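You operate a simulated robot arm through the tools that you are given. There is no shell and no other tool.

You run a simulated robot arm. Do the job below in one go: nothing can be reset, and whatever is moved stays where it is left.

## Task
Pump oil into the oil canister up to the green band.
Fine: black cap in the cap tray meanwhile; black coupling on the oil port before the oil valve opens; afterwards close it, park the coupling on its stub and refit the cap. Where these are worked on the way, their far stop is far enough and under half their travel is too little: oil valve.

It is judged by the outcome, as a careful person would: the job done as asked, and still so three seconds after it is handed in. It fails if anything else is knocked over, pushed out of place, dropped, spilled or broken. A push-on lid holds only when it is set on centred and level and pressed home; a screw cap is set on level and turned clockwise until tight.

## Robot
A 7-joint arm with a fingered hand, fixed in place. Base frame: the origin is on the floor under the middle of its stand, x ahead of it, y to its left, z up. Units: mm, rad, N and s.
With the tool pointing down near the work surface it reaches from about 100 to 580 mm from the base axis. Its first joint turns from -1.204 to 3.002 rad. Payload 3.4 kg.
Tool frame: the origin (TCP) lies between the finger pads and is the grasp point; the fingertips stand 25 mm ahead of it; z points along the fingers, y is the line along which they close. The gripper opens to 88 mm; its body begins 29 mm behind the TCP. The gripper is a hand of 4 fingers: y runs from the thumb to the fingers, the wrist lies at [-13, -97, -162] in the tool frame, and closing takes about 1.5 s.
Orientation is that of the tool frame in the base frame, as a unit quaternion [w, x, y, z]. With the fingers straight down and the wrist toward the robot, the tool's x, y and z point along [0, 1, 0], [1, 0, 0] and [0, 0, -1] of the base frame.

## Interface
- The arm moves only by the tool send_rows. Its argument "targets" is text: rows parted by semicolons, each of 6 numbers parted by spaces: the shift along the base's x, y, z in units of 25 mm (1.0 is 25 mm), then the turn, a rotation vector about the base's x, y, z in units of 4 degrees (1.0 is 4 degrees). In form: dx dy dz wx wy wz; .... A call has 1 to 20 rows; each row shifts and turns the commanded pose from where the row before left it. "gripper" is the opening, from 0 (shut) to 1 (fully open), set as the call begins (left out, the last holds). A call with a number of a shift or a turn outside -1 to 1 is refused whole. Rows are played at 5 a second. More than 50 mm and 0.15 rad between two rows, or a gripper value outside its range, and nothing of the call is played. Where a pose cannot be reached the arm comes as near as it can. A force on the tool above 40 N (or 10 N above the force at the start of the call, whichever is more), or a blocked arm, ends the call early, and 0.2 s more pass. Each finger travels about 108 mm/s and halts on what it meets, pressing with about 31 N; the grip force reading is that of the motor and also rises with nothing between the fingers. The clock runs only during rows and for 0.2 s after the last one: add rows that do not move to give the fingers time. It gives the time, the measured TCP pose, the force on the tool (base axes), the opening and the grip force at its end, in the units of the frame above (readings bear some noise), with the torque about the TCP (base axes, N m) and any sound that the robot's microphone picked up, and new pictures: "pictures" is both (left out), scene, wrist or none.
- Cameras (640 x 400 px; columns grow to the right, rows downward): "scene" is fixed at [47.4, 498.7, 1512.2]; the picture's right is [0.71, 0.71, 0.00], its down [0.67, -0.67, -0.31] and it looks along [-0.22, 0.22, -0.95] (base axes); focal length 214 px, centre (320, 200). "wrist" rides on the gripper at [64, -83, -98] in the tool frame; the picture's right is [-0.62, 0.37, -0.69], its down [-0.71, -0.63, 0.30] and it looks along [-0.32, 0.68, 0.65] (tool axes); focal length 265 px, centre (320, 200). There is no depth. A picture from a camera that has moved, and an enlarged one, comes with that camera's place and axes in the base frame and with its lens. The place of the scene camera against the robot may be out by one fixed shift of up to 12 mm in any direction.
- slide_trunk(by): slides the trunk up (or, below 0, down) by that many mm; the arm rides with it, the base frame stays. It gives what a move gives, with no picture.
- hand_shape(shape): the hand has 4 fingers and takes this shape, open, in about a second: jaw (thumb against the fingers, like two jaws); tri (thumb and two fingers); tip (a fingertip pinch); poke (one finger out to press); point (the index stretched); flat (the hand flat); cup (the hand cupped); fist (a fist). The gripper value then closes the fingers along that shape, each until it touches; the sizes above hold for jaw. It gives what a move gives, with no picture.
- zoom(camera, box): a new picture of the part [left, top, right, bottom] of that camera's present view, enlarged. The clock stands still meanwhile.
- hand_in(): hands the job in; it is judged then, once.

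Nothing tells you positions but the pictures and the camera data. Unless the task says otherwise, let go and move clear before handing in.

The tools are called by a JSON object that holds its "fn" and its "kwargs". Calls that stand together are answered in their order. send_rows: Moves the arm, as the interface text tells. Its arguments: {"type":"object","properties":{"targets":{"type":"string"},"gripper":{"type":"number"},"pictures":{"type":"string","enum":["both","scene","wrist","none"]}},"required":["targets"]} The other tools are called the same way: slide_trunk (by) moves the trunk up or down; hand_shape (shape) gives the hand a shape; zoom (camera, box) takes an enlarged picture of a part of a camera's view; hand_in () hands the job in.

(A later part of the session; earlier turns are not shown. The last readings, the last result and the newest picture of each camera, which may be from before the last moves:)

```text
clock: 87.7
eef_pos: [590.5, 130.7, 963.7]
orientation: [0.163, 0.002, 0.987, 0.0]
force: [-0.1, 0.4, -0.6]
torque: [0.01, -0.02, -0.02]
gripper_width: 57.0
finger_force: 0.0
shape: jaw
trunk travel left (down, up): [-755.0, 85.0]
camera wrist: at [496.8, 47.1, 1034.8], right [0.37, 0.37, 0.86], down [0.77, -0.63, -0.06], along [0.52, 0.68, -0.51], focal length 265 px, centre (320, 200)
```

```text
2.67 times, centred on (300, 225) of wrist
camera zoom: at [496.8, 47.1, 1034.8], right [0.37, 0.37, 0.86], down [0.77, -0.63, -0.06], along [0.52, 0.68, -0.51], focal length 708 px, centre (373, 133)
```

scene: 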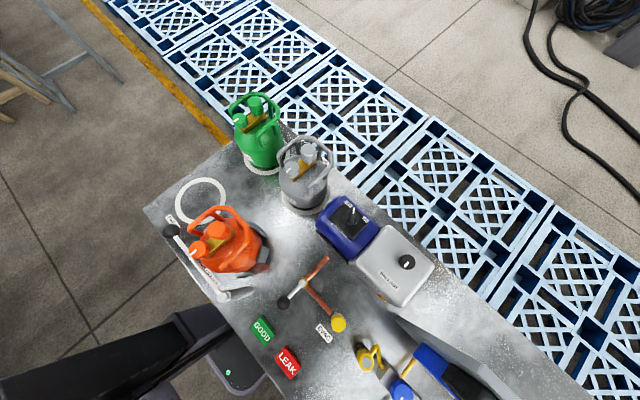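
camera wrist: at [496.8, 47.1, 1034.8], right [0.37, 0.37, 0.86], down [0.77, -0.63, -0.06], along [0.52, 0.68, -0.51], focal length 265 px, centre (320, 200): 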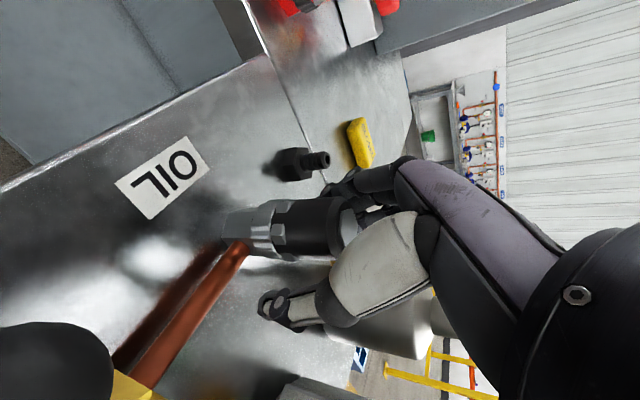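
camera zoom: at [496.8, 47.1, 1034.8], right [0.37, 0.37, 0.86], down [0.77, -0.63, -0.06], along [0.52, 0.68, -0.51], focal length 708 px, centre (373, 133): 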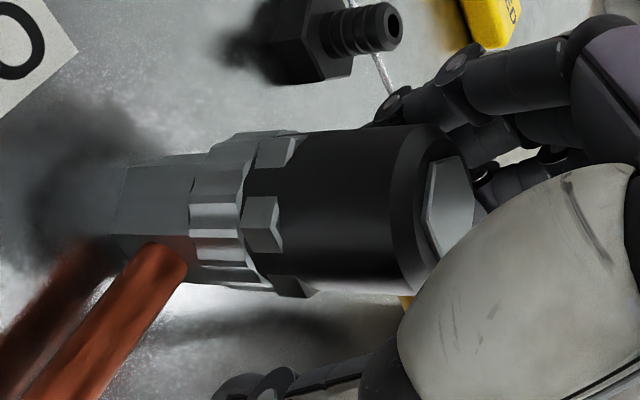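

Coupling is seated level on the oil port (top z≈977). Rise clear and view the valve.

{"fn": "send_rows", "kwargs": {"targets": "0 0 0.4 0 0 0;0 0 0.8 0 0 0;0 0 1 0 0 0;0 0 1 0 0 0;0 0 1 0 0 0;-1 -1 0 0 0 0;-1 -1 0 0 0 0;0 -1 0 0 0 0;0 -1 0 0 0 0;0 0 0 0 0 0", "pictures": "wrist"}}

{"fn": "zoom", "kwargs": {"camera": "wrist", "box": [100, 160, 420, 360]}}

```text
clock: 89.9
eef_pos: [537.1, 29.9, 1068.4]
orientation: [0.163, 0.002, 0.987, 0.0]
force: [0.2, -0.2, 0.3]
torque: [-0.01, 0.01, -0.02]
gripper_width: 56.9
finger_force: 0.1
shape: jaw
trunk travel left (down, up): [-755.0, 85.0]
camera wrist: at [444.0, -52.7, 1139.3], right [0.37, 0.37, 0.86], down [0.77, -0.63, -0.06], along [0.52, 0.68, -0.51], focal length 265 px, centre (320, 200)
```

wrist: 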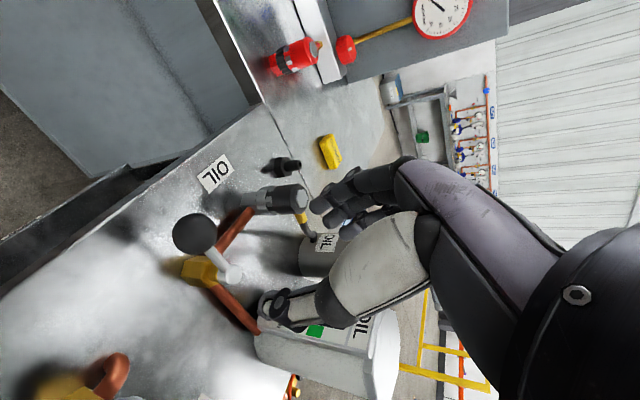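

```text
2.00 times, centred on (260, 260) of wrist
camera zoom: at [444.0, -52.7, 1139.3], right [0.37, 0.37, 0.86], down [0.77, -0.63, -0.06], along [0.52, 0.68, -0.51], focal length 531 px, centre (440, 80)
```

zoom: 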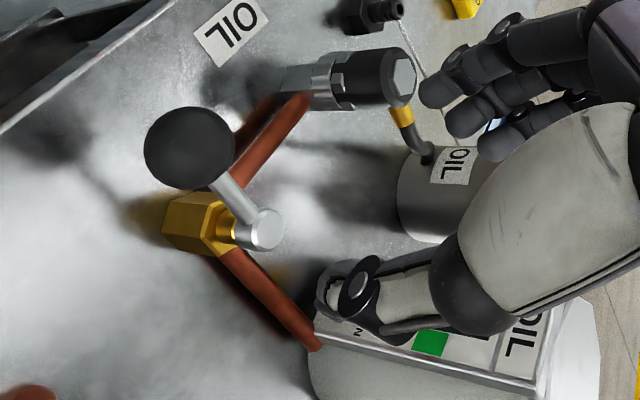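

The lever (ball Ø≈35 mm at ≈(536,36,949)) pivots about a vertical stem at ≈(583,37). I'll see how the single-finger "poke" shape looks for pushing it.

{"fn": "hand_shape", "kwargs": {"shape": "poke"}}

{"fn": "send_rows", "kwargs": {"targets": "0 0 0 0 0 0", "pictures": "wrist"}}

{"fn": "zoom", "kwargs": {"camera": "wrist", "box": [160, 100, 480, 300]}}

```text
clock: 90.8
eef_pos: [537.3, 30.8, 1068.8]
orientation: [0.162, 0.002, 0.987, 0.001]
force: [0.4, -1.3, -0.6]
torque: [0.02, 0.0, -0.03]
gripper_width: 0.0
finger_force: 0.1
shape: poke
trunk travel left (down, up): [-755.0, 85.0]
```

```text
clock: 91.2
eef_pos: [537.3, 30.6, 1068.2]
orientation: [0.163, 0.002, 0.987, 0.001]
force: [-0.1, -0.6, 0.2]
torque: [-0.02, -0.02, -0.01]
gripper_width: 0.1
finger_force: 0.1
shape: poke
trunk travel left (down, up): [-755.0, 85.0]
camera wrist: at [443.9, -53.1, 1139.3], right [0.37, 0.37, 0.86], down [0.77, -0.63, -0.06], along [0.52, 0.68, -0.51], focal length 265 px, centre (320, 200)
```

wrist: 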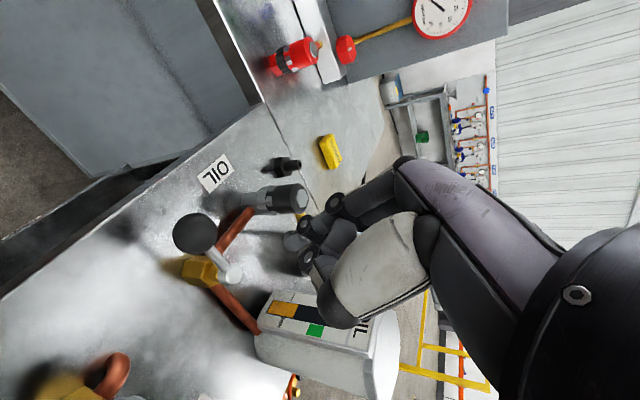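

```text
2.00 times, centred on (320, 200) of wrist
camera zoom: at [443.9, -53.1, 1139.3], right [0.37, 0.37, 0.86], down [0.77, -0.63, -0.06], along [0.52, 0.68, -0.51], focal length 531 px, centre (320, 200)
```

zoom: 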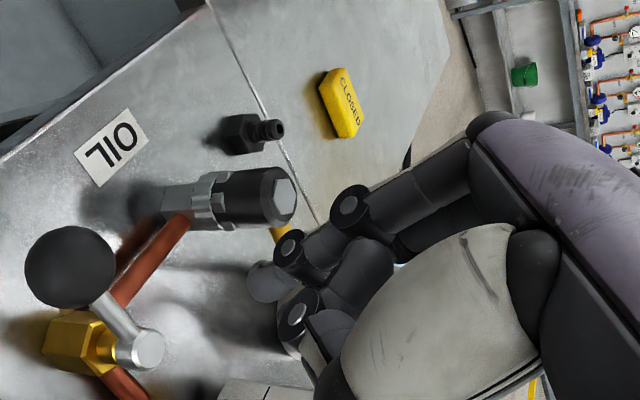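

I'll go back to jaws, straddle the ball from above (opening 57 mm) and nudge it to learn the opening direction.

{"fn": "hand_shape", "kwargs": {"shape": "jaw"}}

{"fn": "send_rows", "kwargs": {"targets": "0 0.13 0 0 0 0;0 0.13 0 0 0 0;0 0 -0.8 0 0 0;0 0 -0.8 0 0 0;0 0 -0.6 0 0 0;0 0 0 0 0 0;0 0 0 0 0 0", "gripper": 0.65, "pictures": "wrist"}}

{"fn": "zoom", "kwargs": {"camera": "wrist", "box": [160, 130, 400, 280]}}

```text
clock: 92.1
eef_pos: [536.5, 30.0, 1067.3]
orientation: [0.162, 0.002, 0.987, 0.001]
force: [-0.2, 0.0, 1.0]
torque: [-0.02, 0.01, 0.04]
gripper_width: 87.7
finger_force: 0.1
shape: jaw
trunk travel left (down, up): [-755.0, 85.0]
```

```text
clock: 93.7
eef_pos: [540.2, 36.1, 1012.6]
orientation: [0.162, 0.001, 0.987, 0.001]
force: [0.0, 0.7, 0.6]
torque: [-0.02, -0.01, 0.0]
gripper_width: 57.6
finger_force: 0.0
shape: jaw
trunk travel left (down, up): [-755.0, 85.0]
camera wrist: at [447.1, -47.0, 1083.5], right [0.37, 0.37, 0.86], down [0.77, -0.63, -0.06], along [0.52, 0.68, -0.51], focal length 265 px, centre (320, 200)
```

wrist: 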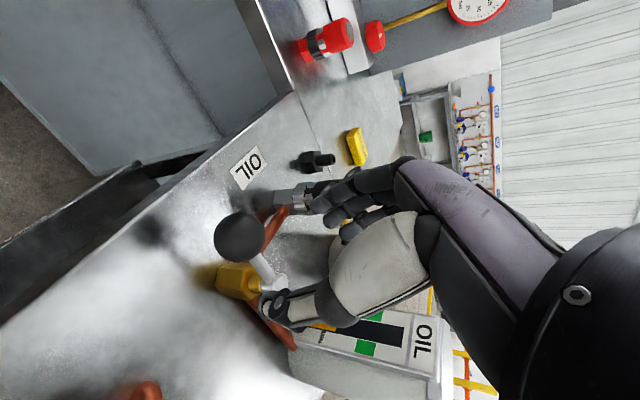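

```text
2.67 times, centred on (280, 205) of wrist
camera zoom: at [447.1, -47.0, 1083.5], right [0.37, 0.37, 0.86], down [0.77, -0.63, -0.06], along [0.52, 0.68, -0.51], focal length 708 px, centre (427, 187)
```

zoom: 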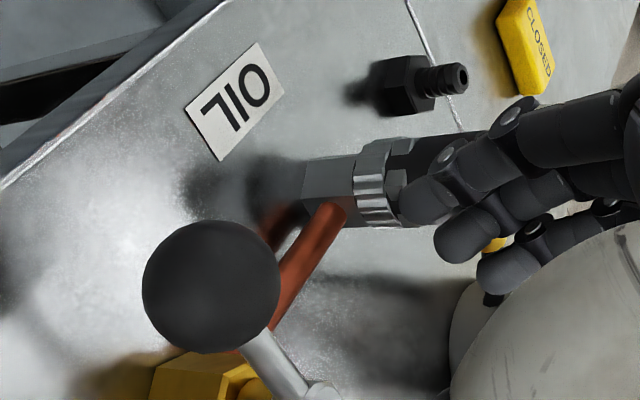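

{"fn": "send_rows", "kwargs": {"targets": "-0.16 0 -0.6 0 0 0;0 0 -0.8 0 0 0;0 0 -0.8 0 0 0;0 0 0 0 0 0;0 0 0 0 0 0", "pictures": "wrist"}}

{"fn": "zoom", "kwargs": {"camera": "wrist", "box": [200, 150, 440, 300]}}

```text
clock: 94.9
eef_pos: [536.8, 37.7, 959.2]
orientation: [0.162, 0.002, 0.987, 0.0]
force: [0.1, 0.0, -0.5]
torque: [0.01, 0.0, 0.03]
gripper_width: 57.7
finger_force: 0.0
shape: jaw
trunk travel left (down, up): [-755.0, 85.0]
camera wrist: at [443.1, -46.1, 1029.0], right [0.37, 0.37, 0.86], down [0.77, -0.63, -0.06], along [0.52, 0.68, -0.51], focal length 265 px, centre (320, 200)
```

wrist: 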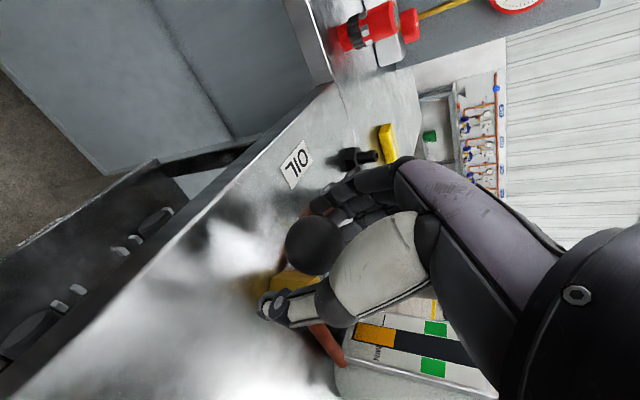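

```text
2.67 times, centred on (320, 225) of wrist
camera zoom: at [443.1, -46.1, 1029.0], right [0.37, 0.37, 0.86], down [0.77, -0.63, -0.06], along [0.52, 0.68, -0.51], focal length 708 px, centre (320, 133)
```

zoom: 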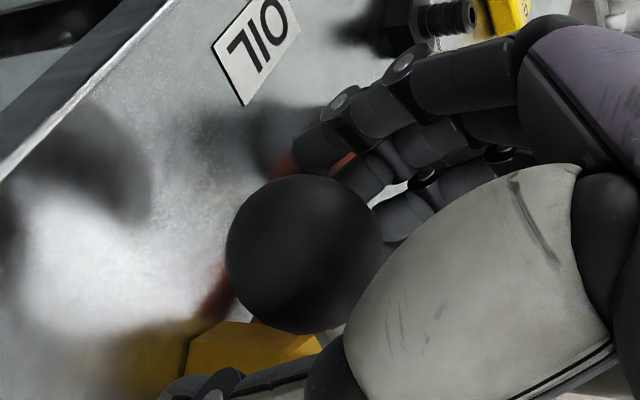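

The ball is between thumb and fingers. Grip it lightly, then nudge.

{"fn": "send_rows", "kwargs": {"targets": "0 0 0 0 0 0;0 0 0 0 0 0;0 0 0 0 0 0;0 0 0 0 0 0;0 0 0 0 0 0;0 0 0 0 0 0", "gripper": 0.3, "pictures": "none"}}

{"fn": "send_rows", "kwargs": {"targets": "0 -0.2 0 0 0 0;0 -0.2 0 0 0 0;0 -0.2 0 0 0 0;0 0 0 0 0 0", "pictures": "wrist"}}

```text
clock: 96.3
eef_pos: [536.2, 37.2, 958.0]
orientation: [0.162, 0.002, 0.987, 0.0]
force: [0.5, 0.2, -0.7]
torque: [-0.02, 0.01, -0.01]
gripper_width: 26.5
finger_force: 0.0
shape: jaw
trunk travel left (down, up): [-755.0, 85.0]
```

```text
clock: 97.3
eef_pos: [535.9, 24.4, 957.0]
orientation: [0.162, 0.0, 0.987, 0.001]
force: [2.2, 6.8, 0.6]
torque: [0.07, 0.0, -0.01]
gripper_width: 28.5
finger_force: 0.2
shape: jaw
trunk travel left (down, up): [-755.0, 85.0]
camera wrist: at [442.6, -59.7, 1029.0], right [0.37, 0.37, 0.86], down [0.77, -0.63, -0.06], along [0.52, 0.68, -0.51], focal length 265 px, centre (320, 200)
```

wrist: 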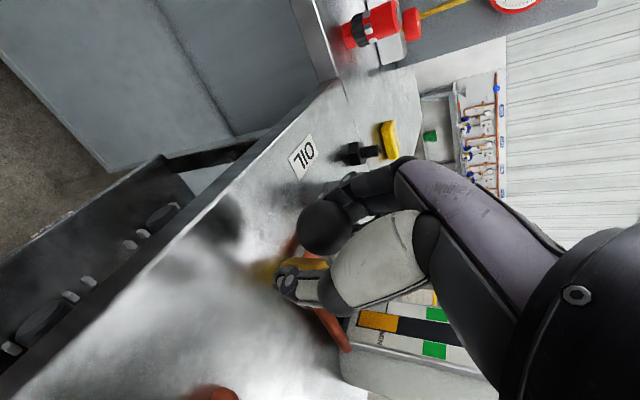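

The ball did not move toward −y (resistance ~7 N). Try the other way, toward +y.

{"fn": "send_rows", "kwargs": {"targets": "0 0.3 0 0 0 0;0 0.3 0 0 0 0;0 0.2 0 0 0 0;0 0.2 0 0 0 0;0 0 0 0 0 0", "pictures": "wrist"}}

```text
clock: 98.5
eef_pos: [536.2, 48.0, 957.7]
orientation: [0.163, 0.002, 0.987, 0.002]
force: [0.2, -0.7, -0.5]
torque: [-0.07, 0.03, -0.02]
gripper_width: 27.1
finger_force: 0.0
shape: jaw
trunk travel left (down, up): [-755.0, 85.0]
camera wrist: at [443.5, -36.5, 1029.0], right [0.37, 0.36, 0.86], down [0.77, -0.63, -0.06], along [0.52, 0.68, -0.51], focal length 265 px, centre (320, 200)
```

wrist: 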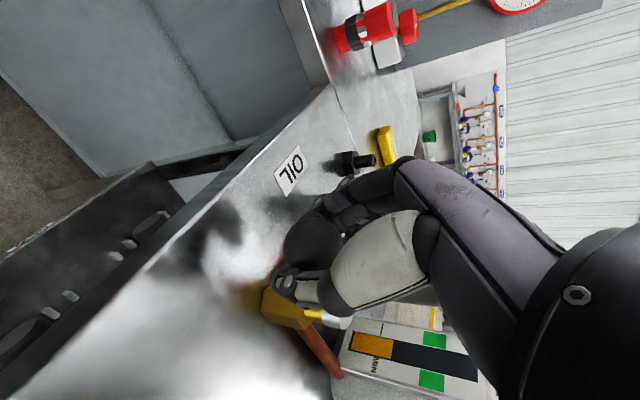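

Toward +y it turns freely, so that is the opening direction. I'll guide the ball along its arc while yawing the hand with it.

{"fn": "send_rows", "kwargs": {"targets": "0.07 0.2 0 0 0 -0.95;0.07 0.2 0 0 0 -0.95;0.11 0.18 0 0 0 -0.95;0.11 0.18 0 0 0 -0.95;0 0 0 0 0 0", "pictures": "wrist"}}

```text
clock: 99.7
eef_pos: [546.1, 67.0, 959.6]
orientation: [0.161, 0.134, 0.978, -0.021]
force: [0.3, -0.1, -0.5]
torque: [0.03, 0.0, 0.01]
gripper_width: 26.5
finger_force: 0.0
shape: jaw
trunk travel left (down, up): [-755.0, 85.0]
camera wrist: at [433.8, 10.2, 1030.4], right [0.45, 0.26, 0.86], down [0.58, -0.81, -0.06], along [0.68, 0.52, -0.51], focal length 265 px, centre (320, 200)
```

wrist: 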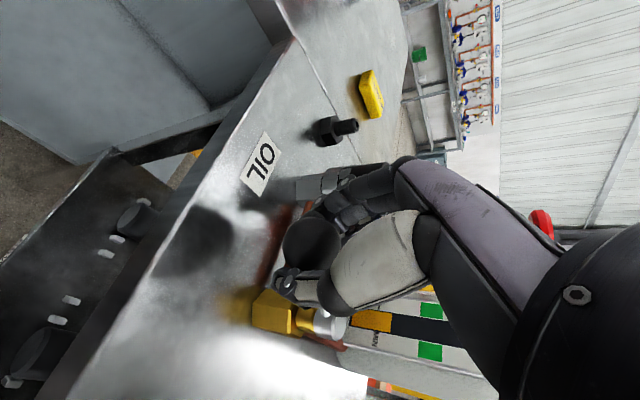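

{"fn": "send_rows", "kwargs": {"targets": "0.146 0.15 0 0 0 -0.95;0.146 0.15 0 0 0 -0.95;0.15 0.1 0 0 0 -0.95;0.15 0.1 0 0 0 -0.95;0 0 0 0 0 0", "pictures": "wrist"}}

{"fn": "zoom", "kwargs": {"camera": "wrist", "box": [180, 130, 420, 280]}}

```text
clock: 100.9
eef_pos: [560.8, 79.8, 960.1]
orientation: [0.158, 0.261, 0.952, -0.041]
force: [0.8, -0.5, -1.1]
torque: [-0.02, 0.01, 0.02]
gripper_width: 26.7
finger_force: 0.1
shape: jaw
trunk travel left (down, up): [-755.0, 85.0]
camera wrist: at [438.0, 54.0, 1031.3], right [0.5, 0.13, 0.86], down [0.35, -0.94, -0.06], along [0.79, 0.33, -0.51], focal length 265 px, centre (320, 200)
```

wrist: 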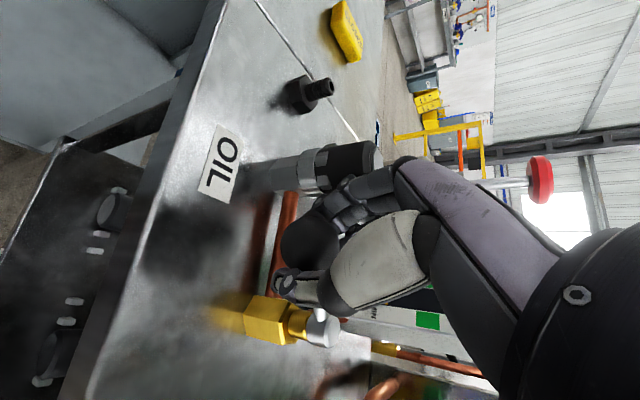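

```text
2.67 times, centred on (300, 205) of wrist
camera zoom: at [438.0, 54.0, 1031.3], right [0.5, 0.13, 0.86], down [0.35, -0.94, -0.06], along [0.79, 0.33, -0.51], focal length 708 px, centre (373, 187)
```

zoom: 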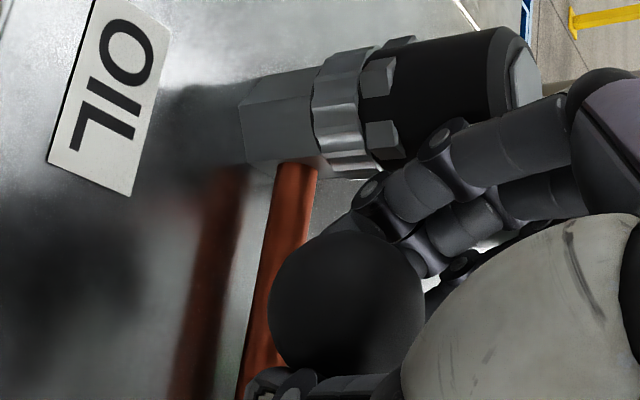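

Lever is at roughly 64°. I'll rotate the hand further and push the ball a bit more toward the far stop, keeping fingers clear of the coupling.

{"fn": "send_rows", "kwargs": {"targets": "0.02 -0.07 0 0 0 -1;0.02 -0.07 0 0 0 -1;0.02 -0.05 0 0 0 -1;0.02 -0.03 0 0 0 -1;0.05 0 0 0 0 -1;0.05 0 0 0 0 -1;0 0 0 0 0 0", "pictures": "wrist"}}

{"fn": "zoom", "kwargs": {"camera": "wrist", "box": [180, 130, 420, 280]}}

```text
clock: 102.5
eef_pos: [568.3, 63.6, 965.4]
orientation: [0.129, 0.433, 0.89, -0.057]
force: [-0.2, 0.1, -0.5]
torque: [-0.02, -0.01, -0.02]
gripper_width: 26.3
finger_force: 0.0
shape: jaw
out of reach, approached as far as the arm can: row 6
trunk travel left (down, up): [-755.0, 85.0]
camera wrist: at [445.6, 80.7, 1039.8], right [0.53, -0.09, 0.84], down [-0.02, -0.99, -0.1], along [0.85, 0.04, -0.53], focal length 265 px, centre (320, 200)
```

wrist: 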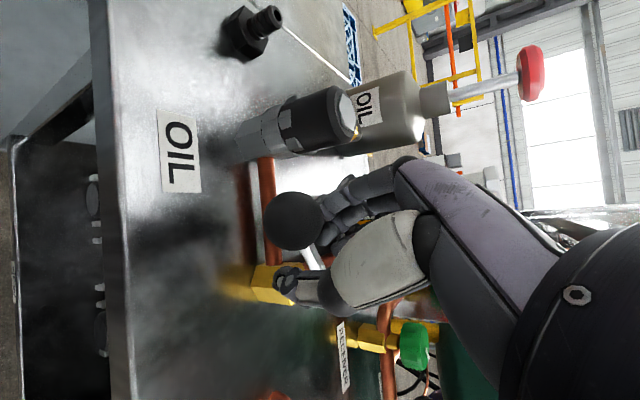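

```text
2.67 times, centred on (300, 205) of wrist
camera zoom: at [445.6, 80.7, 1039.8], right [0.53, -0.09, 0.84], down [-0.02, -0.99, -0.1], along [0.85, 0.04, -0.53], focal length 708 px, centre (373, 187)
```

zoom: 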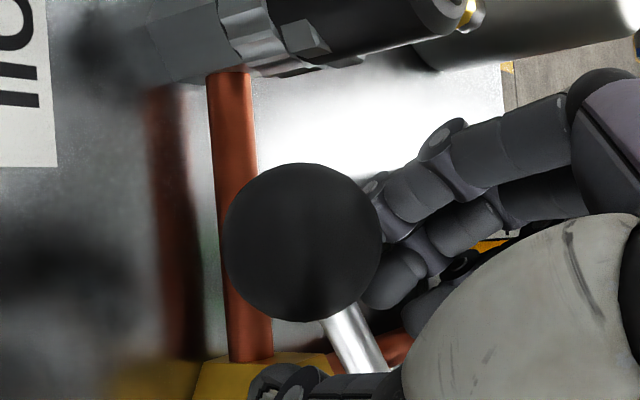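

The arm hits a limit there. I'll rise clear, return the yaw, and then push the ball from its near side with a closed hand toward the stop.

{"fn": "send_rows", "kwargs": {"targets": "0 0 0.4 0 0 0;0 0 0.6 0 0 0;0 0 0.8 0 0 0;0 0 1 0 0 0;0 0 1 0 0 0;0 0 0 0 0 0", "gripper": 0.5, "pictures": "wrist"}}

{"fn": "zoom", "kwargs": {"camera": "wrist", "box": [140, 130, 380, 280]}}

```text
clock: 103.9
eef_pos: [560.4, 75.3, 1052.0]
orientation: [0.139, 0.414, 0.897, -0.072]
force: [0.6, -0.2, 0.5]
torque: [0.01, -0.03, -0.03]
gripper_width: 43.6
finger_force: 0.0
shape: jaw
trunk travel left (down, up): [-755.0, 85.0]
camera wrist: at [437.7, 91.4, 1125.5], right [0.53, -0.04, 0.85], down [0.02, -1.0, -0.06], along [0.85, 0.05, -0.53], focal length 265 px, centre (320, 200)
```

wrist: 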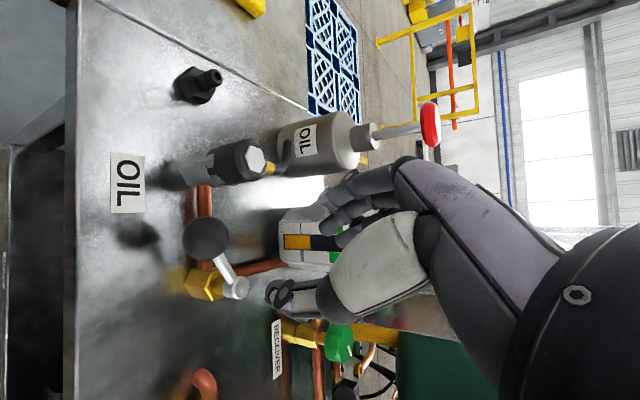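

```text
2.67 times, centred on (260, 205) of wrist
camera zoom: at [437.7, 91.4, 1125.5], right [0.53, -0.04, 0.85], down [0.02, -1.0, -0.06], along [0.85, 0.05, -0.53], focal length 708 px, centre (480, 187)
```

zoom: 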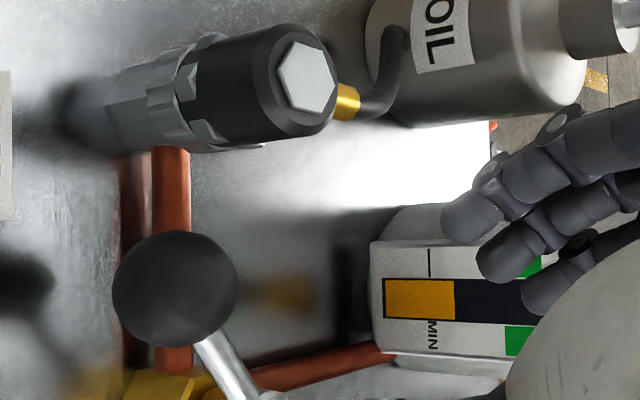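

{"fn": "send_rows", "kwargs": {"targets": "-0.5 0.06 0 0 0 1;-0.5 0.06 0 0 0 1;-0.5 0.06 0 0 0 1;-0.5 0.06 0 0 0 1;-0.52 0.06 0 0 0 1;0 0 0 0 0 0;0 0 0 0 0 0", "gripper": 0, "pictures": "none"}}

{"fn": "send_rows", "kwargs": {"targets": "0 0 -0.9 0 0 0;0 0 -0.9 0 0 0;0 0 -0.9 0 0 0;0 0 -0.9 0 0 0;0 0 0 0 0 0", "pictures": "wrist"}}

{"fn": "zoom", "kwargs": {"camera": "wrist", "box": [180, 130, 420, 280]}}

```text
clock: 105.5
eef_pos: [498.6, 83.7, 1051.0]
orientation: [0.15, 0.252, 0.955, -0.047]
force: [-0.4, 1.2, -0.5]
torque: [-0.02, 0.01, 0.02]
gripper_width: 0.0
finger_force: 31.2
shape: jaw
trunk travel left (down, up): [-755.0, 85.0]
```

```text
clock: 106.7
eef_pos: [496.6, 81.4, 959.2]
orientation: [0.15, 0.252, 0.955, -0.046]
force: [0.1, -0.3, -0.2]
torque: [0.02, 0.0, -0.02]
gripper_width: 0.0
finger_force: 30.8
shape: jaw
trunk travel left (down, up): [-755.0, 85.0]
camera wrist: at [375.7, 54.6, 1033.8], right [0.51, 0.14, 0.85], down [0.36, -0.93, -0.06], along [0.78, 0.34, -0.53], focal length 265 px, centre (320, 200)
```

wrist: 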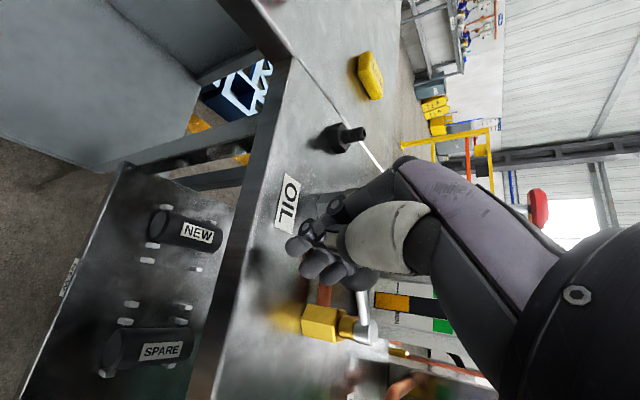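

```text
2.67 times, centred on (300, 205) of wrist
camera zoom: at [375.7, 54.6, 1033.8], right [0.51, 0.14, 0.85], down [0.36, -0.93, -0.06], along [0.78, 0.34, -0.53], focal length 708 px, centre (373, 187)
```

zoom: 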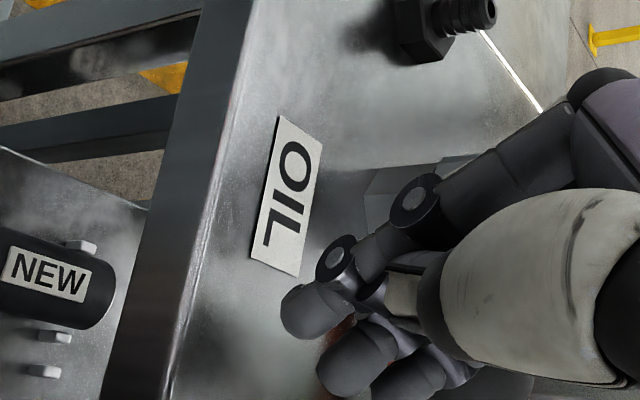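

{"fn": "send_rows", "kwargs": {"targets": "0.2 0 0 0 0 0;0.2 0 0 0 0 0;0.2 0 0 0 0 0;0 0 0 0 0 0", "pictures": "none"}}

{"fn": "send_rows", "kwargs": {"targets": "0.2 0 0 0 0 0;0.2 0 0 0 0 0;0 0 0 0 0 0", "pictures": "wrist"}}

```text
clock: 107.7
eef_pos: [512.0, 83.1, 961.6]
orientation: [0.15, 0.252, 0.955, -0.045]
force: [0.1, 0.1, -0.6]
torque: [-0.01, -0.01, -0.01]
gripper_width: 0.0
finger_force: 31.0
shape: jaw
trunk travel left (down, up): [-755.0, 85.0]
```

```text
clock: 108.5
eef_pos: [522.0, 83.2, 961.8]
orientation: [0.149, 0.252, 0.955, -0.045]
force: [-0.9, -0.4, 0.7]
torque: [0.02, 0.0, -0.02]
gripper_width: 0.2
finger_force: 30.9
shape: jaw
trunk travel left (down, up): [-755.0, 85.0]
camera wrist: at [402.5, 56.0, 1034.6], right [0.51, 0.14, 0.85], down [0.36, -0.93, -0.06], along [0.78, 0.34, -0.53], focal length 265 px, centre (320, 200)
```

wrist: 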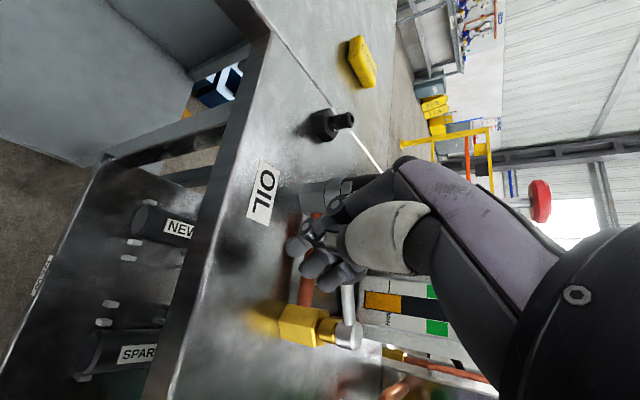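

{"fn": "zoom", "kwargs": {"camera": "wrist", "box": [240, 220, 480, 370]}}

{"fn": "send_rows", "kwargs": {"targets": "0.16 0 0 0 0 0;0 0 0 0 0 0", "pictures": "none"}}

{"fn": "zoom", "kwargs": {"camera": "wrist", "box": [240, 220, 480, 370]}}

```text
2.67 times, centred on (360, 295) of wrist
camera zoom: at [402.5, 56.0, 1034.6], right [0.51, 0.14, 0.85], down [0.36, -0.93, -0.06], along [0.78, 0.34, -0.53], focal length 708 px, centre (213, -53)
```

zoom: 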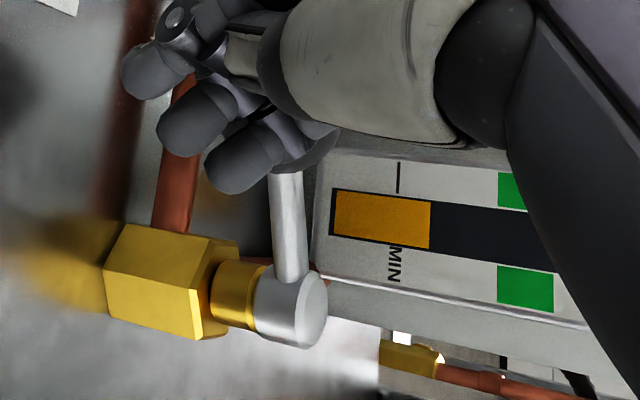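

```text
clock: 109.1
eef_pos: [527.2, 82.8, 960.9]
orientation: [0.15, 0.251, 0.955, -0.047]
force: [-1.3, 0.0, 0.4]
torque: [0.02, 0.02, -0.01]
gripper_width: 0.1
finger_force: 31.0
shape: jaw
trunk travel left (down, up): [-755.0, 85.0]
```

```text
2.67 times, centred on (360, 295) of wrist
camera zoom: at [405.6, 56.2, 1035.5], right [0.51, 0.14, 0.85], down [0.36, -0.93, -0.06], along [0.78, 0.34, -0.53], focal length 708 px, centre (213, -53)
```

zoom: 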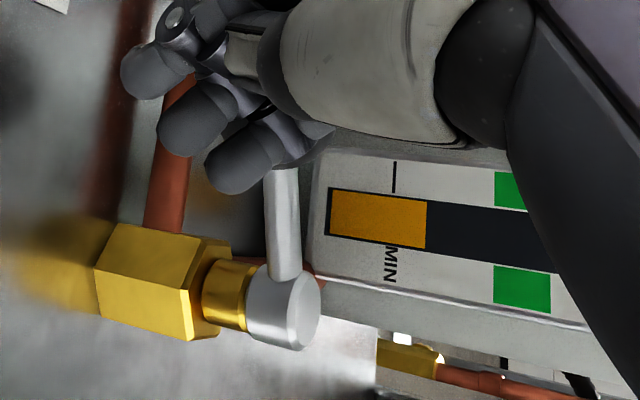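

{"fn": "send_rows", "kwargs": {"targets": "0.16 0 0 0 0 0;0.16 0 0 0 0 0;0 0 0 0 0 0", "pictures": "none"}}

{"fn": "zoom", "kwargs": {"camera": "wrist", "box": [240, 220, 480, 370]}}

```text
clock: 109.9
eef_pos: [534.5, 84.3, 961.6]
orientation: [0.15, 0.251, 0.955, -0.046]
force: [-1.0, -0.1, -0.2]
torque: [0.0, -0.03, -0.03]
gripper_width: 0.0
finger_force: 30.7
shape: jaw
trunk travel left (down, up): [-755.0, 85.0]
```

```text
2.67 times, centred on (360, 295) of wrist
camera zoom: at [412.8, 56.5, 1035.1], right [0.51, 0.14, 0.85], down [0.36, -0.93, -0.06], along [0.78, 0.34, -0.53], focal length 708 px, centre (213, -53)
```

zoom: 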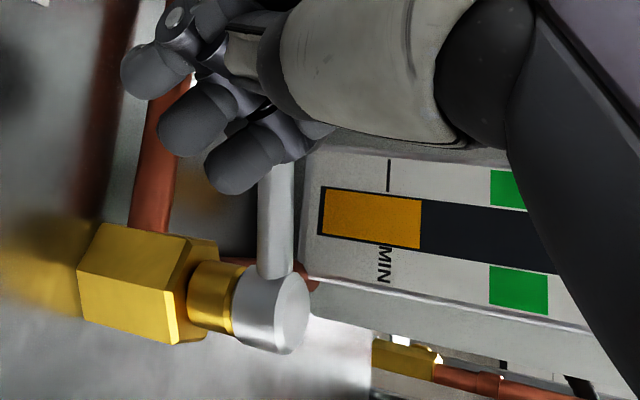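

The lever is at ≈80° (open). I'll back off, rise, and raise the trunk for the far pump reach, then re-orient the hand radially with closed fingers.

{"fn": "send_rows", "kwargs": {"targets": "-0.6 0 0 0 0 0;-0.6 0 0.2 0 0 0;0 0 0.9 0 0 0;0 0 1 0 0 0;0 0 1 0 0 0;0 0 1 0 0 0;0 0 0 0 0 0", "pictures": "wrist"}}

{"fn": "slide_trunk", "kwargs": {"by": 80}}

{"fn": "send_rows", "kwargs": {"targets": "0 0 0 0.48 0.77 0;0 0 0 0.48 0.77 0;0 0 0 0.48 0.77 0;0 0 0 0.48 0.77 0;0 0 0 0.48 0.77 0;0 0 0 0 0 -1;0 0 0 0 0 -1;0 0 0 0 0 -1;0 0 0 0 0 -1;0 0 0 0 0 -1;0 0 0 0 0 -1;0 0 0 0 0 -1;0 0 0 0 0 -1;0 0 0 0 0 -1;0 0 0 0 0 -1;0 0 0 0 0 -0.85;0 0 0 0 0 0;0 0 0 0 0 0", "pictures": "wrist"}}

```text
clock: 111.5
eef_pos: [505.0, 82.2, 1065.1]
orientation: [0.148, 0.253, 0.955, -0.046]
force: [-1.3, -0.2, 0.1]
torque: [0.0, -0.01, -0.01]
gripper_width: 0.0
finger_force: 30.8
shape: jaw
trunk travel left (down, up): [-755.0, 85.0]
camera wrist: at [384.5, 56.4, 1138.4], right [0.51, 0.14, 0.85], down [0.36, -0.93, -0.06], along [0.78, 0.34, -0.53], focal length 265 px, centre (320, 200)
```

wrist: 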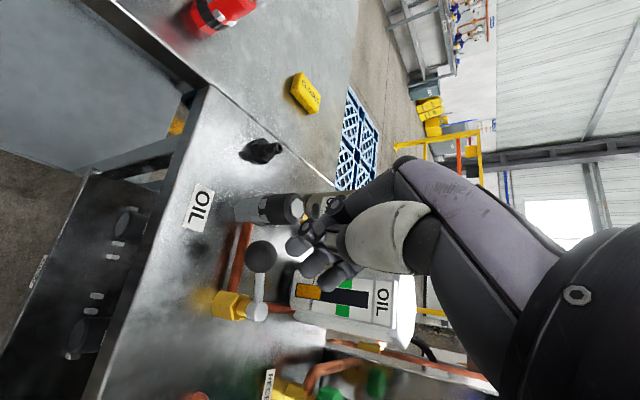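

```text
clock: 112.6
eef_pos: [504.6, 83.2, 1144.0]
orientation: [0.15, 0.251, 0.955, -0.046]
force: [0.1, 0.0, 0.6]
torque: [0.02, -0.06, -0.03]
gripper_width: 0.0
finger_force: 31.1
shape: jaw
trunk travel left (down, up): [-835.0, 5.0]
```

```text
clock: 116.4
eef_pos: [505.8, 82.1, 1144.1]
orientation: [0.0, 0.594, 0.805, 0.001]
force: [-0.3, -0.3, -0.4]
torque: [-0.02, 0.0, 0.0]
gripper_width: 0.1
finger_force: 31.1
shape: jaw
trunk travel left (down, up): [-835.0, 5.0]
camera wrist: at [405.9, 118.6, 1241.7], right [0.53, -0.49, 0.69], down [-0.39, -0.87, -0.31], along [0.75, -0.11, -0.65], focal length 265 px, centre (320, 200)
```

wrist: 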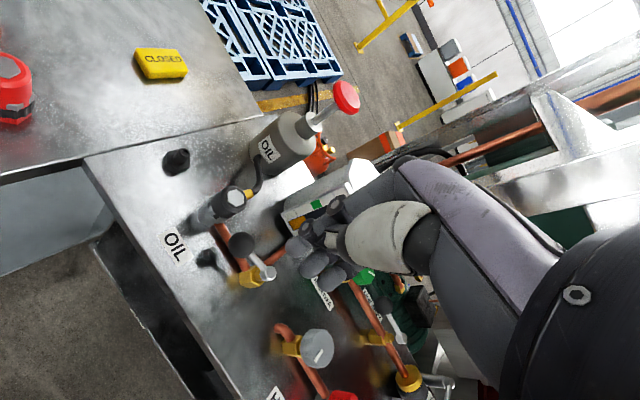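

{"fn": "send_rows", "kwargs": {"targets": "0.88 0.47 0.04 0.259 -0.966 0;0.88 0.47 0.04 0.259 -0.966 0;0.88 0.47 0.04 0.259 -0.966 0;0.88 0.47 0.04 0.259 -0.966 0;0.88 0.47 0.04 0.259 -0.966 0;0.88 0.47 0.04 0.259 -0.966 0;0.88 0.47 0.04 0 0 0;0 0 0 0 0 0;0 0 0 0 0 0", "pictures": "wrist"}}

```text
clock: 118.4
eef_pos: [665.9, 156.4, 1151.3]
orientation: [0.126, 0.589, 0.781, 0.167]
force: [-0.9, 0.6, -0.5]
torque: [-0.01, 0.0, 0.02]
gripper_width: 0.0
finger_force: 30.7
shape: jaw
trunk travel left (down, up): [-835.0, 5.0]
camera wrist: at [535.3, 185.1, 1207.0], right [0.22, -0.58, 0.78], down [-0.24, -0.81, -0.54], along [0.95, -0.07, -0.32], focal length 265 px, centre (320, 200)
```

wrist: 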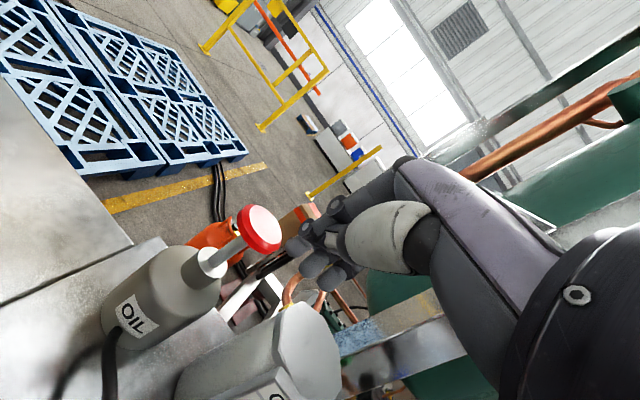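

No reach problem so far. Head top ≈ (725,180,1090). Move to just above the pump head.

{"fn": "send_rows", "kwargs": {"targets": "0.64 0.3 -0.2 0 0 0;0.64 0.3 -0.2 0 0 0;0.64 0.3 -0.2 0 0 0;0 0 0 0 0 0;0 0 0 0 0 0", "pictures": "wrist"}}

{"fn": "zoom", "kwargs": {"camera": "wrist", "box": [140, 150, 460, 350]}}

```text
clock: 119.6
eef_pos: [707.2, 187.6, 1135.3]
orientation: [0.128, 0.581, 0.787, 0.163]
force: [-1.2, -0.2, 0.6]
torque: [0.01, -0.02, 0.01]
gripper_width: 0.0
finger_force: 31.2
shape: jaw
trunk travel left (down, up): [-835.0, 5.0]
camera wrist: at [577.7, 215.4, 1189.8], right [0.23, -0.57, 0.79], down [-0.22, -0.82, -0.52], along [0.95, -0.05, -0.32], focal length 265 px, centre (320, 200)
```

wrist: 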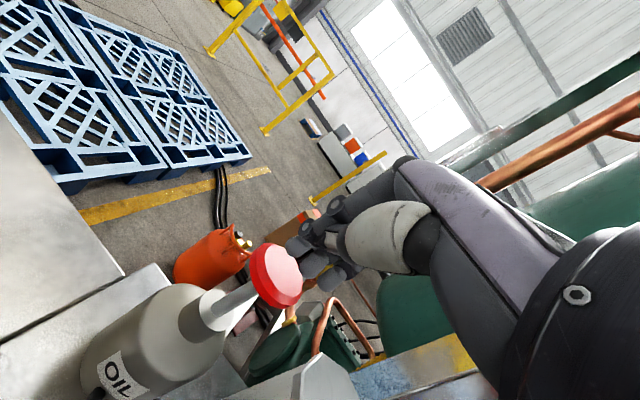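

```text
2.00 times, centred on (300, 250) of wrist
camera zoom: at [577.7, 215.4, 1189.8], right [0.23, -0.57, 0.79], down [-0.22, -0.82, -0.52], along [0.95, -0.05, -0.32], focal length 531 px, centre (360, 100)
```

zoom: 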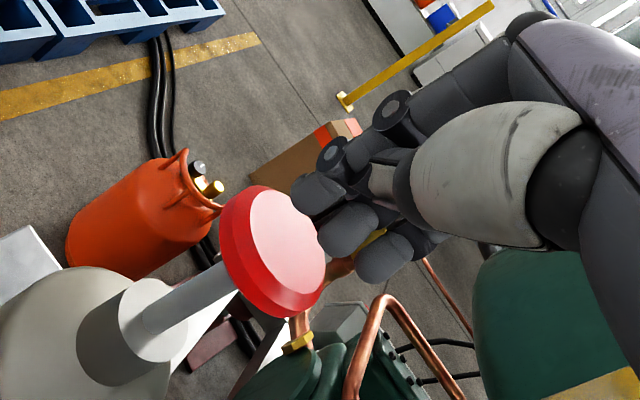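

{"fn": "send_rows", "kwargs": {"targets": "0.22 -0.17 0 0 0 0;0.22 -0.17 0 0 0 0;0 0 -0.3 0 0 0;0 0 0 0 0 0", "pictures": "wrist"}}

{"fn": "zoom", "kwargs": {"camera": "wrist", "box": [140, 150, 460, 350]}}

```text
clock: 120.6
eef_pos: [714.8, 177.1, 1126.7]
orientation: [0.128, 0.581, 0.787, 0.164]
force: [0.2, 0.5, -0.2]
torque: [-0.01, 0.0, 0.01]
gripper_width: 0.2
finger_force: 31.0
shape: jaw
out of reach, approached as far as the arm can: row 2
trunk travel left (down, up): [-835.0, 5.0]
camera wrist: at [583.2, 205.0, 1180.8], right [0.23, -0.57, 0.79], down [-0.22, -0.82, -0.53], along [0.95, -0.05, -0.32], focal length 265 px, centre (320, 200)
```

wrist: 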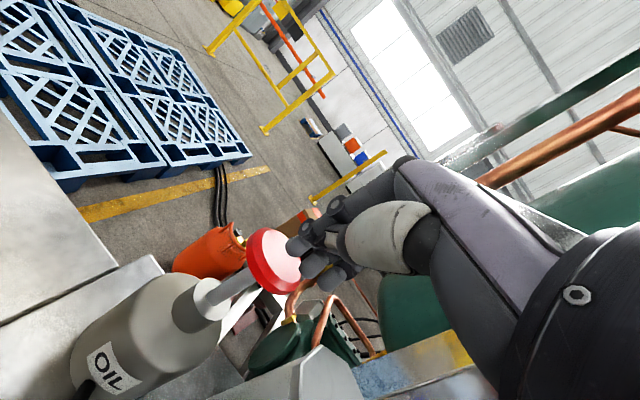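

```text
2.00 times, centred on (300, 250) of wrist
camera zoom: at [583.2, 205.0, 1180.8], right [0.23, -0.57, 0.79], down [-0.22, -0.82, -0.53], along [0.95, -0.05, -0.32], focal length 531 px, centre (360, 100)
```

zoom: 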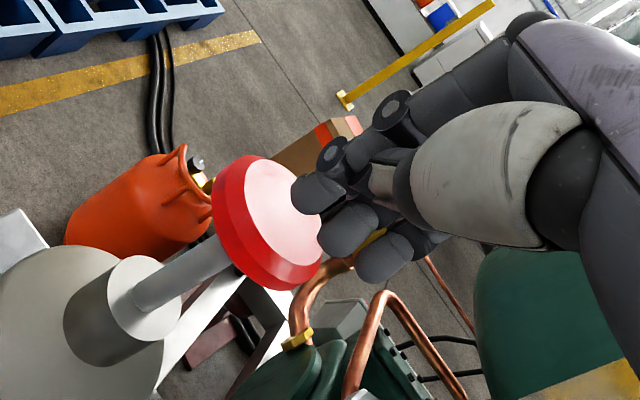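

Fingertips are above the pump head. Lower gently to find contact.

{"fn": "send_rows", "kwargs": {"targets": "0 0 -0.2 0 0 0;0 0 -0.2 0 0 0;0 0 -0.2 0 0 0;0 0 0 0 0 0", "pictures": "wrist"}}

{"fn": "zoom", "kwargs": {"camera": "wrist", "box": [140, 150, 460, 350]}}

```text
clock: 121.6
eef_pos: [714.4, 177.5, 1112.9]
orientation: [0.127, 0.581, 0.787, 0.163]
force: [-0.4, 0.3, 1.0]
torque: [0.0, -0.02, 0.0]
gripper_width: 0.0
finger_force: 31.1
shape: jaw
trunk travel left (down, up): [-835.0, 5.0]
camera wrist: at [583.1, 205.0, 1167.1], right [0.23, -0.57, 0.79], down [-0.22, -0.82, -0.53], along [0.95, -0.05, -0.32], focal length 265 px, centre (320, 200)
```

wrist: 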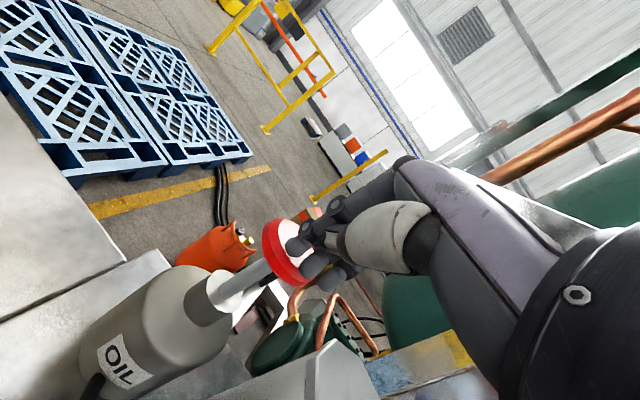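

```text
2.00 times, centred on (300, 250) of wrist
camera zoom: at [583.1, 205.0, 1167.1], right [0.23, -0.57, 0.79], down [-0.22, -0.82, -0.53], along [0.95, -0.05, -0.32], focal length 531 px, centre (360, 100)
```

zoom: 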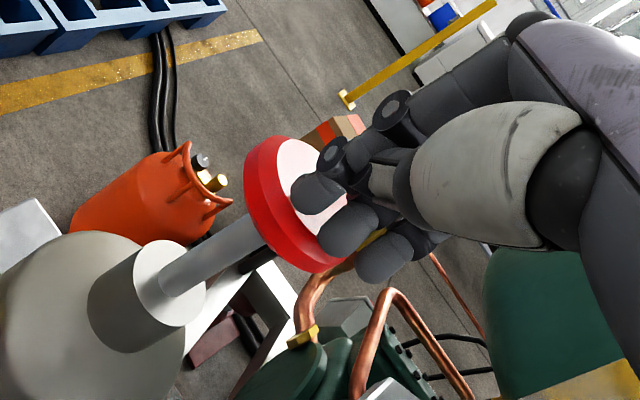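

Contact is about to happen. First pump stroke: press down ~25 mm slowly.

{"fn": "send_rows", "kwargs": {"targets": "0 0 -0.2 0 0 0;0 0 -0.2 0 0 0;0 0 -0.2 0 0 0;0 0 0 0 0 0", "pictures": "wrist"}}

{"fn": "zoom", "kwargs": {"camera": "wrist", "box": [140, 150, 460, 350]}}

```text
clock: 122.6
eef_pos: [714.7, 178.2, 1097.7]
orientation: [0.129, 0.581, 0.787, 0.165]
force: [0.7, -0.6, 1.2]
torque: [-0.06, -0.02, -0.01]
gripper_width: 0.1
finger_force: 31.5
shape: jaw
trunk travel left (down, up): [-835.0, 5.0]
camera wrist: at [583.0, 205.9, 1151.5], right [0.23, -0.57, 0.79], down [-0.22, -0.82, -0.53], along [0.95, -0.05, -0.32], focal length 265 px, centre (320, 200)
```

wrist: 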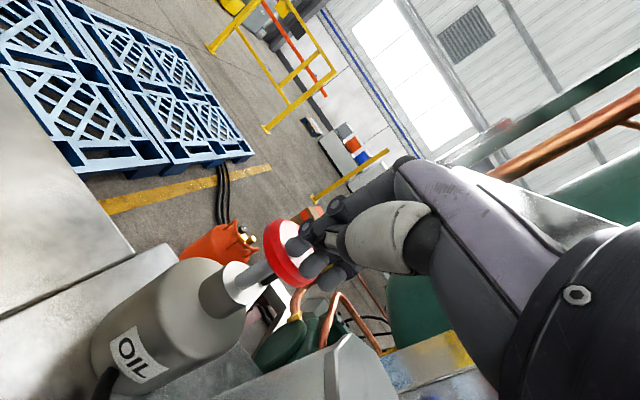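

```text
2.00 times, centred on (300, 250) of wrist
camera zoom: at [583.0, 205.9, 1151.5], right [0.23, -0.57, 0.79], down [-0.22, -0.82, -0.53], along [0.95, -0.05, -0.32], focal length 531 px, centre (360, 100)
```

zoom: 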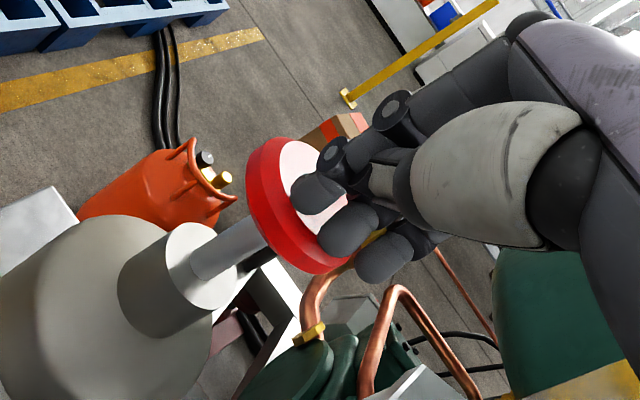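

The plunger goes down easily. Continue to the bottom of the stroke.

{"fn": "send_rows", "kwargs": {"targets": "0 0 -0.2 0 0 0;0 0 -0.2 0 0 0;0 0 -0.2 0 0 0;0 0 -0.2 0 0 0;0 0 0 0 0 0", "pictures": "wrist"}}

{"fn": "zoom", "kwargs": {"camera": "wrist", "box": [140, 150, 460, 350]}}

```text
clock: 123.8
eef_pos: [713.9, 176.4, 1078.1]
orientation: [0.128, 0.58, 0.787, 0.164]
force: [1.2, 1.1, 4.2]
torque: [0.0, 0.01, 0.0]
gripper_width: 0.0
finger_force: 30.4
shape: jaw
trunk travel left (down, up): [-835.0, 5.0]
camera wrist: at [582.9, 205.6, 1131.6], right [0.23, -0.57, 0.79], down [-0.22, -0.82, -0.53], along [0.95, -0.05, -0.31], focal length 265 px, centre (320, 200)
```

wrist: 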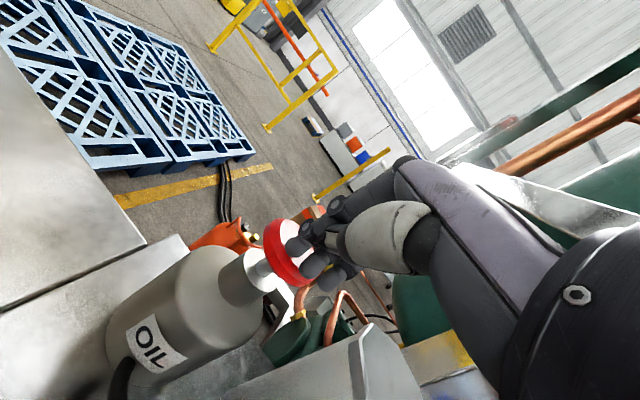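

```text
2.00 times, centred on (300, 250) of wrist
camera zoom: at [582.9, 205.6, 1131.6], right [0.23, -0.57, 0.79], down [-0.22, -0.82, -0.53], along [0.95, -0.05, -0.31], focal length 531 px, centre (360, 100)
```

zoom: 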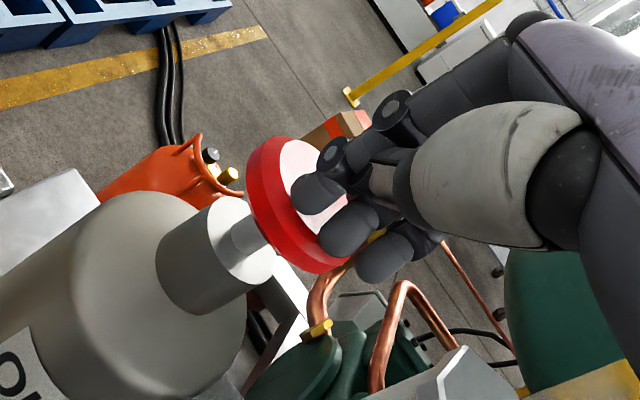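

{"fn": "send_rows", "kwargs": {"targets": "0 0 -0.2 0 0 0;0 0 -0.12 0 0 0;0 0 0 0 0 0", "pictures": "none"}}

{"fn": "send_rows", "kwargs": {"targets": "0 0 0.4 0 0 0;0 0 0.6 0 0 0;0 0 0.8 0 0 0;-0.6 0 0.4 0 0 0;-0.9 0 0 0 0 0;-0.9 0 0 0 0 0;-0.9 0 0 0 0 0;-0.9 0 0 0 0 0;0 0 0 0 0 0", "pictures": "wrist"}}

{"fn": "zoom", "kwargs": {"camera": "wrist", "box": [140, 230, 380, 400]}}

```text
clock: 124.6
eef_pos: [712.6, 176.4, 1072.3]
orientation: [0.129, 0.581, 0.787, 0.165]
force: [1.4, 2.5, 11.8]
torque: [-0.03, -0.1, 0.03]
gripper_width: 0.0
finger_force: 31.3
shape: jaw
trunk travel left (down, up): [-835.0, 5.0]
```

```text
clock: 126.8
eef_pos: [607.1, 159.7, 1069.4]
orientation: [0.082, 0.604, 0.781, 0.136]
force: [0.8, -0.1, -0.4]
torque: [0.01, 0.02, -0.02]
gripper_width: 0.0
finger_force: 31.0
shape: jaw
trunk travel left (down, up): [-835.0, 5.0]
stopped in row 9: the arm was blocked; the commanded pose is now the measured one
camera wrist: at [483.9, 190.4, 1137.9], right [0.3, -0.59, 0.75], down [-0.31, -0.8, -0.51], along [0.9, -0.08, -0.42], focal length 265 px, centre (320, 200)
```

wrist: 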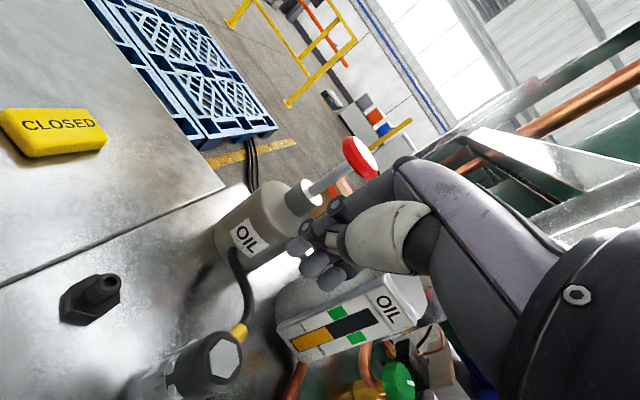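

```text
2.35 times, centred on (260, 315) of wrist
camera zoom: at [483.9, 190.4, 1137.9], right [0.3, -0.59, 0.75], down [-0.31, -0.8, -0.51], along [0.9, -0.08, -0.42], focal length 624 px, centre (461, -71)
```

zoom: 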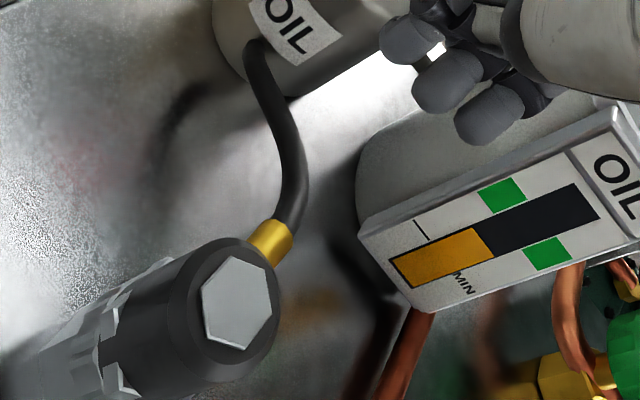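

The stroke worked and the plunger sprang back. I'll zoom in on the gauge to see the level change.

{"fn": "zoom", "kwargs": {"camera": "wrist", "box": [270, 290, 430, 390]}}

```text
4.00 times, centred on (350, 340) of wrist
camera zoom: at [483.9, 190.4, 1137.9], right [0.3, -0.59, 0.75], down [-0.31, -0.8, -0.51], along [0.9, -0.08, -0.42], focal length 1062 px, centre (200, -360)
```

zoom: 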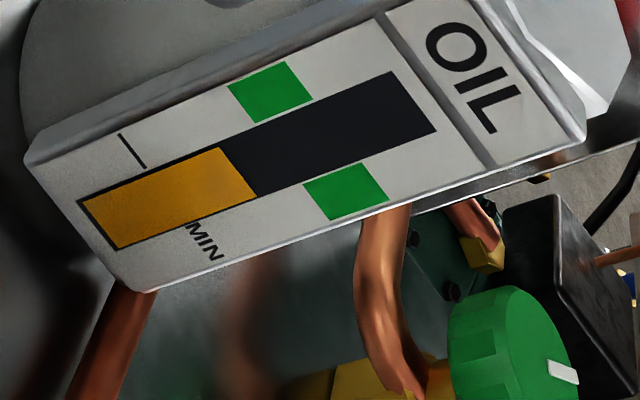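

One stroke raised the level from ≈0.33 to ≈0.445 of the window; the green band spans ≈0.565–0.755, so two more equal strokes land mid-band. The arm got blocked on retreat, so first I raise it gently.

{"fn": "send_rows", "kwargs": {"targets": "0 0 0.5 0 0 0;0 0 0.7 0 0 0;0 0 0.8 0 0 0;0 0 0 0 0 0;0 0 0 0 0 0", "pictures": "wrist"}}

```text
clock: 128.0
eef_pos: [610.7, 149.4, 1111.3]
orientation: [0.072, 0.613, 0.775, 0.132]
force: [1.4, -0.2, -0.3]
torque: [-0.04, -0.02, -0.01]
gripper_width: 0.0
finger_force: 31.0
shape: jaw
trunk travel left (down, up): [-835.0, 5.0]
camera wrist: at [490.3, 183.1, 1183.1], right [0.3, -0.6, 0.74], down [-0.33, -0.79, -0.51], along [0.89, -0.09, -0.44], focal length 265 px, centre (320, 200)
```

wrist: 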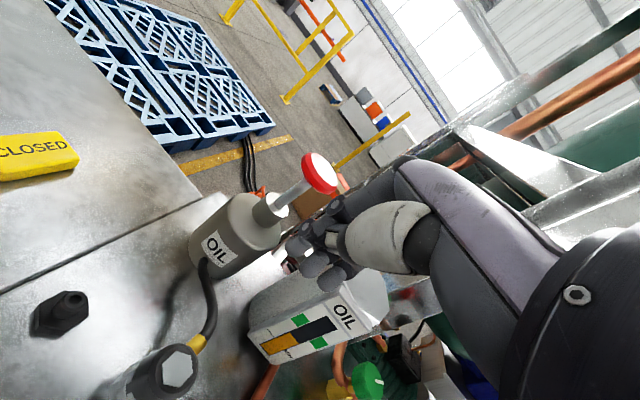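

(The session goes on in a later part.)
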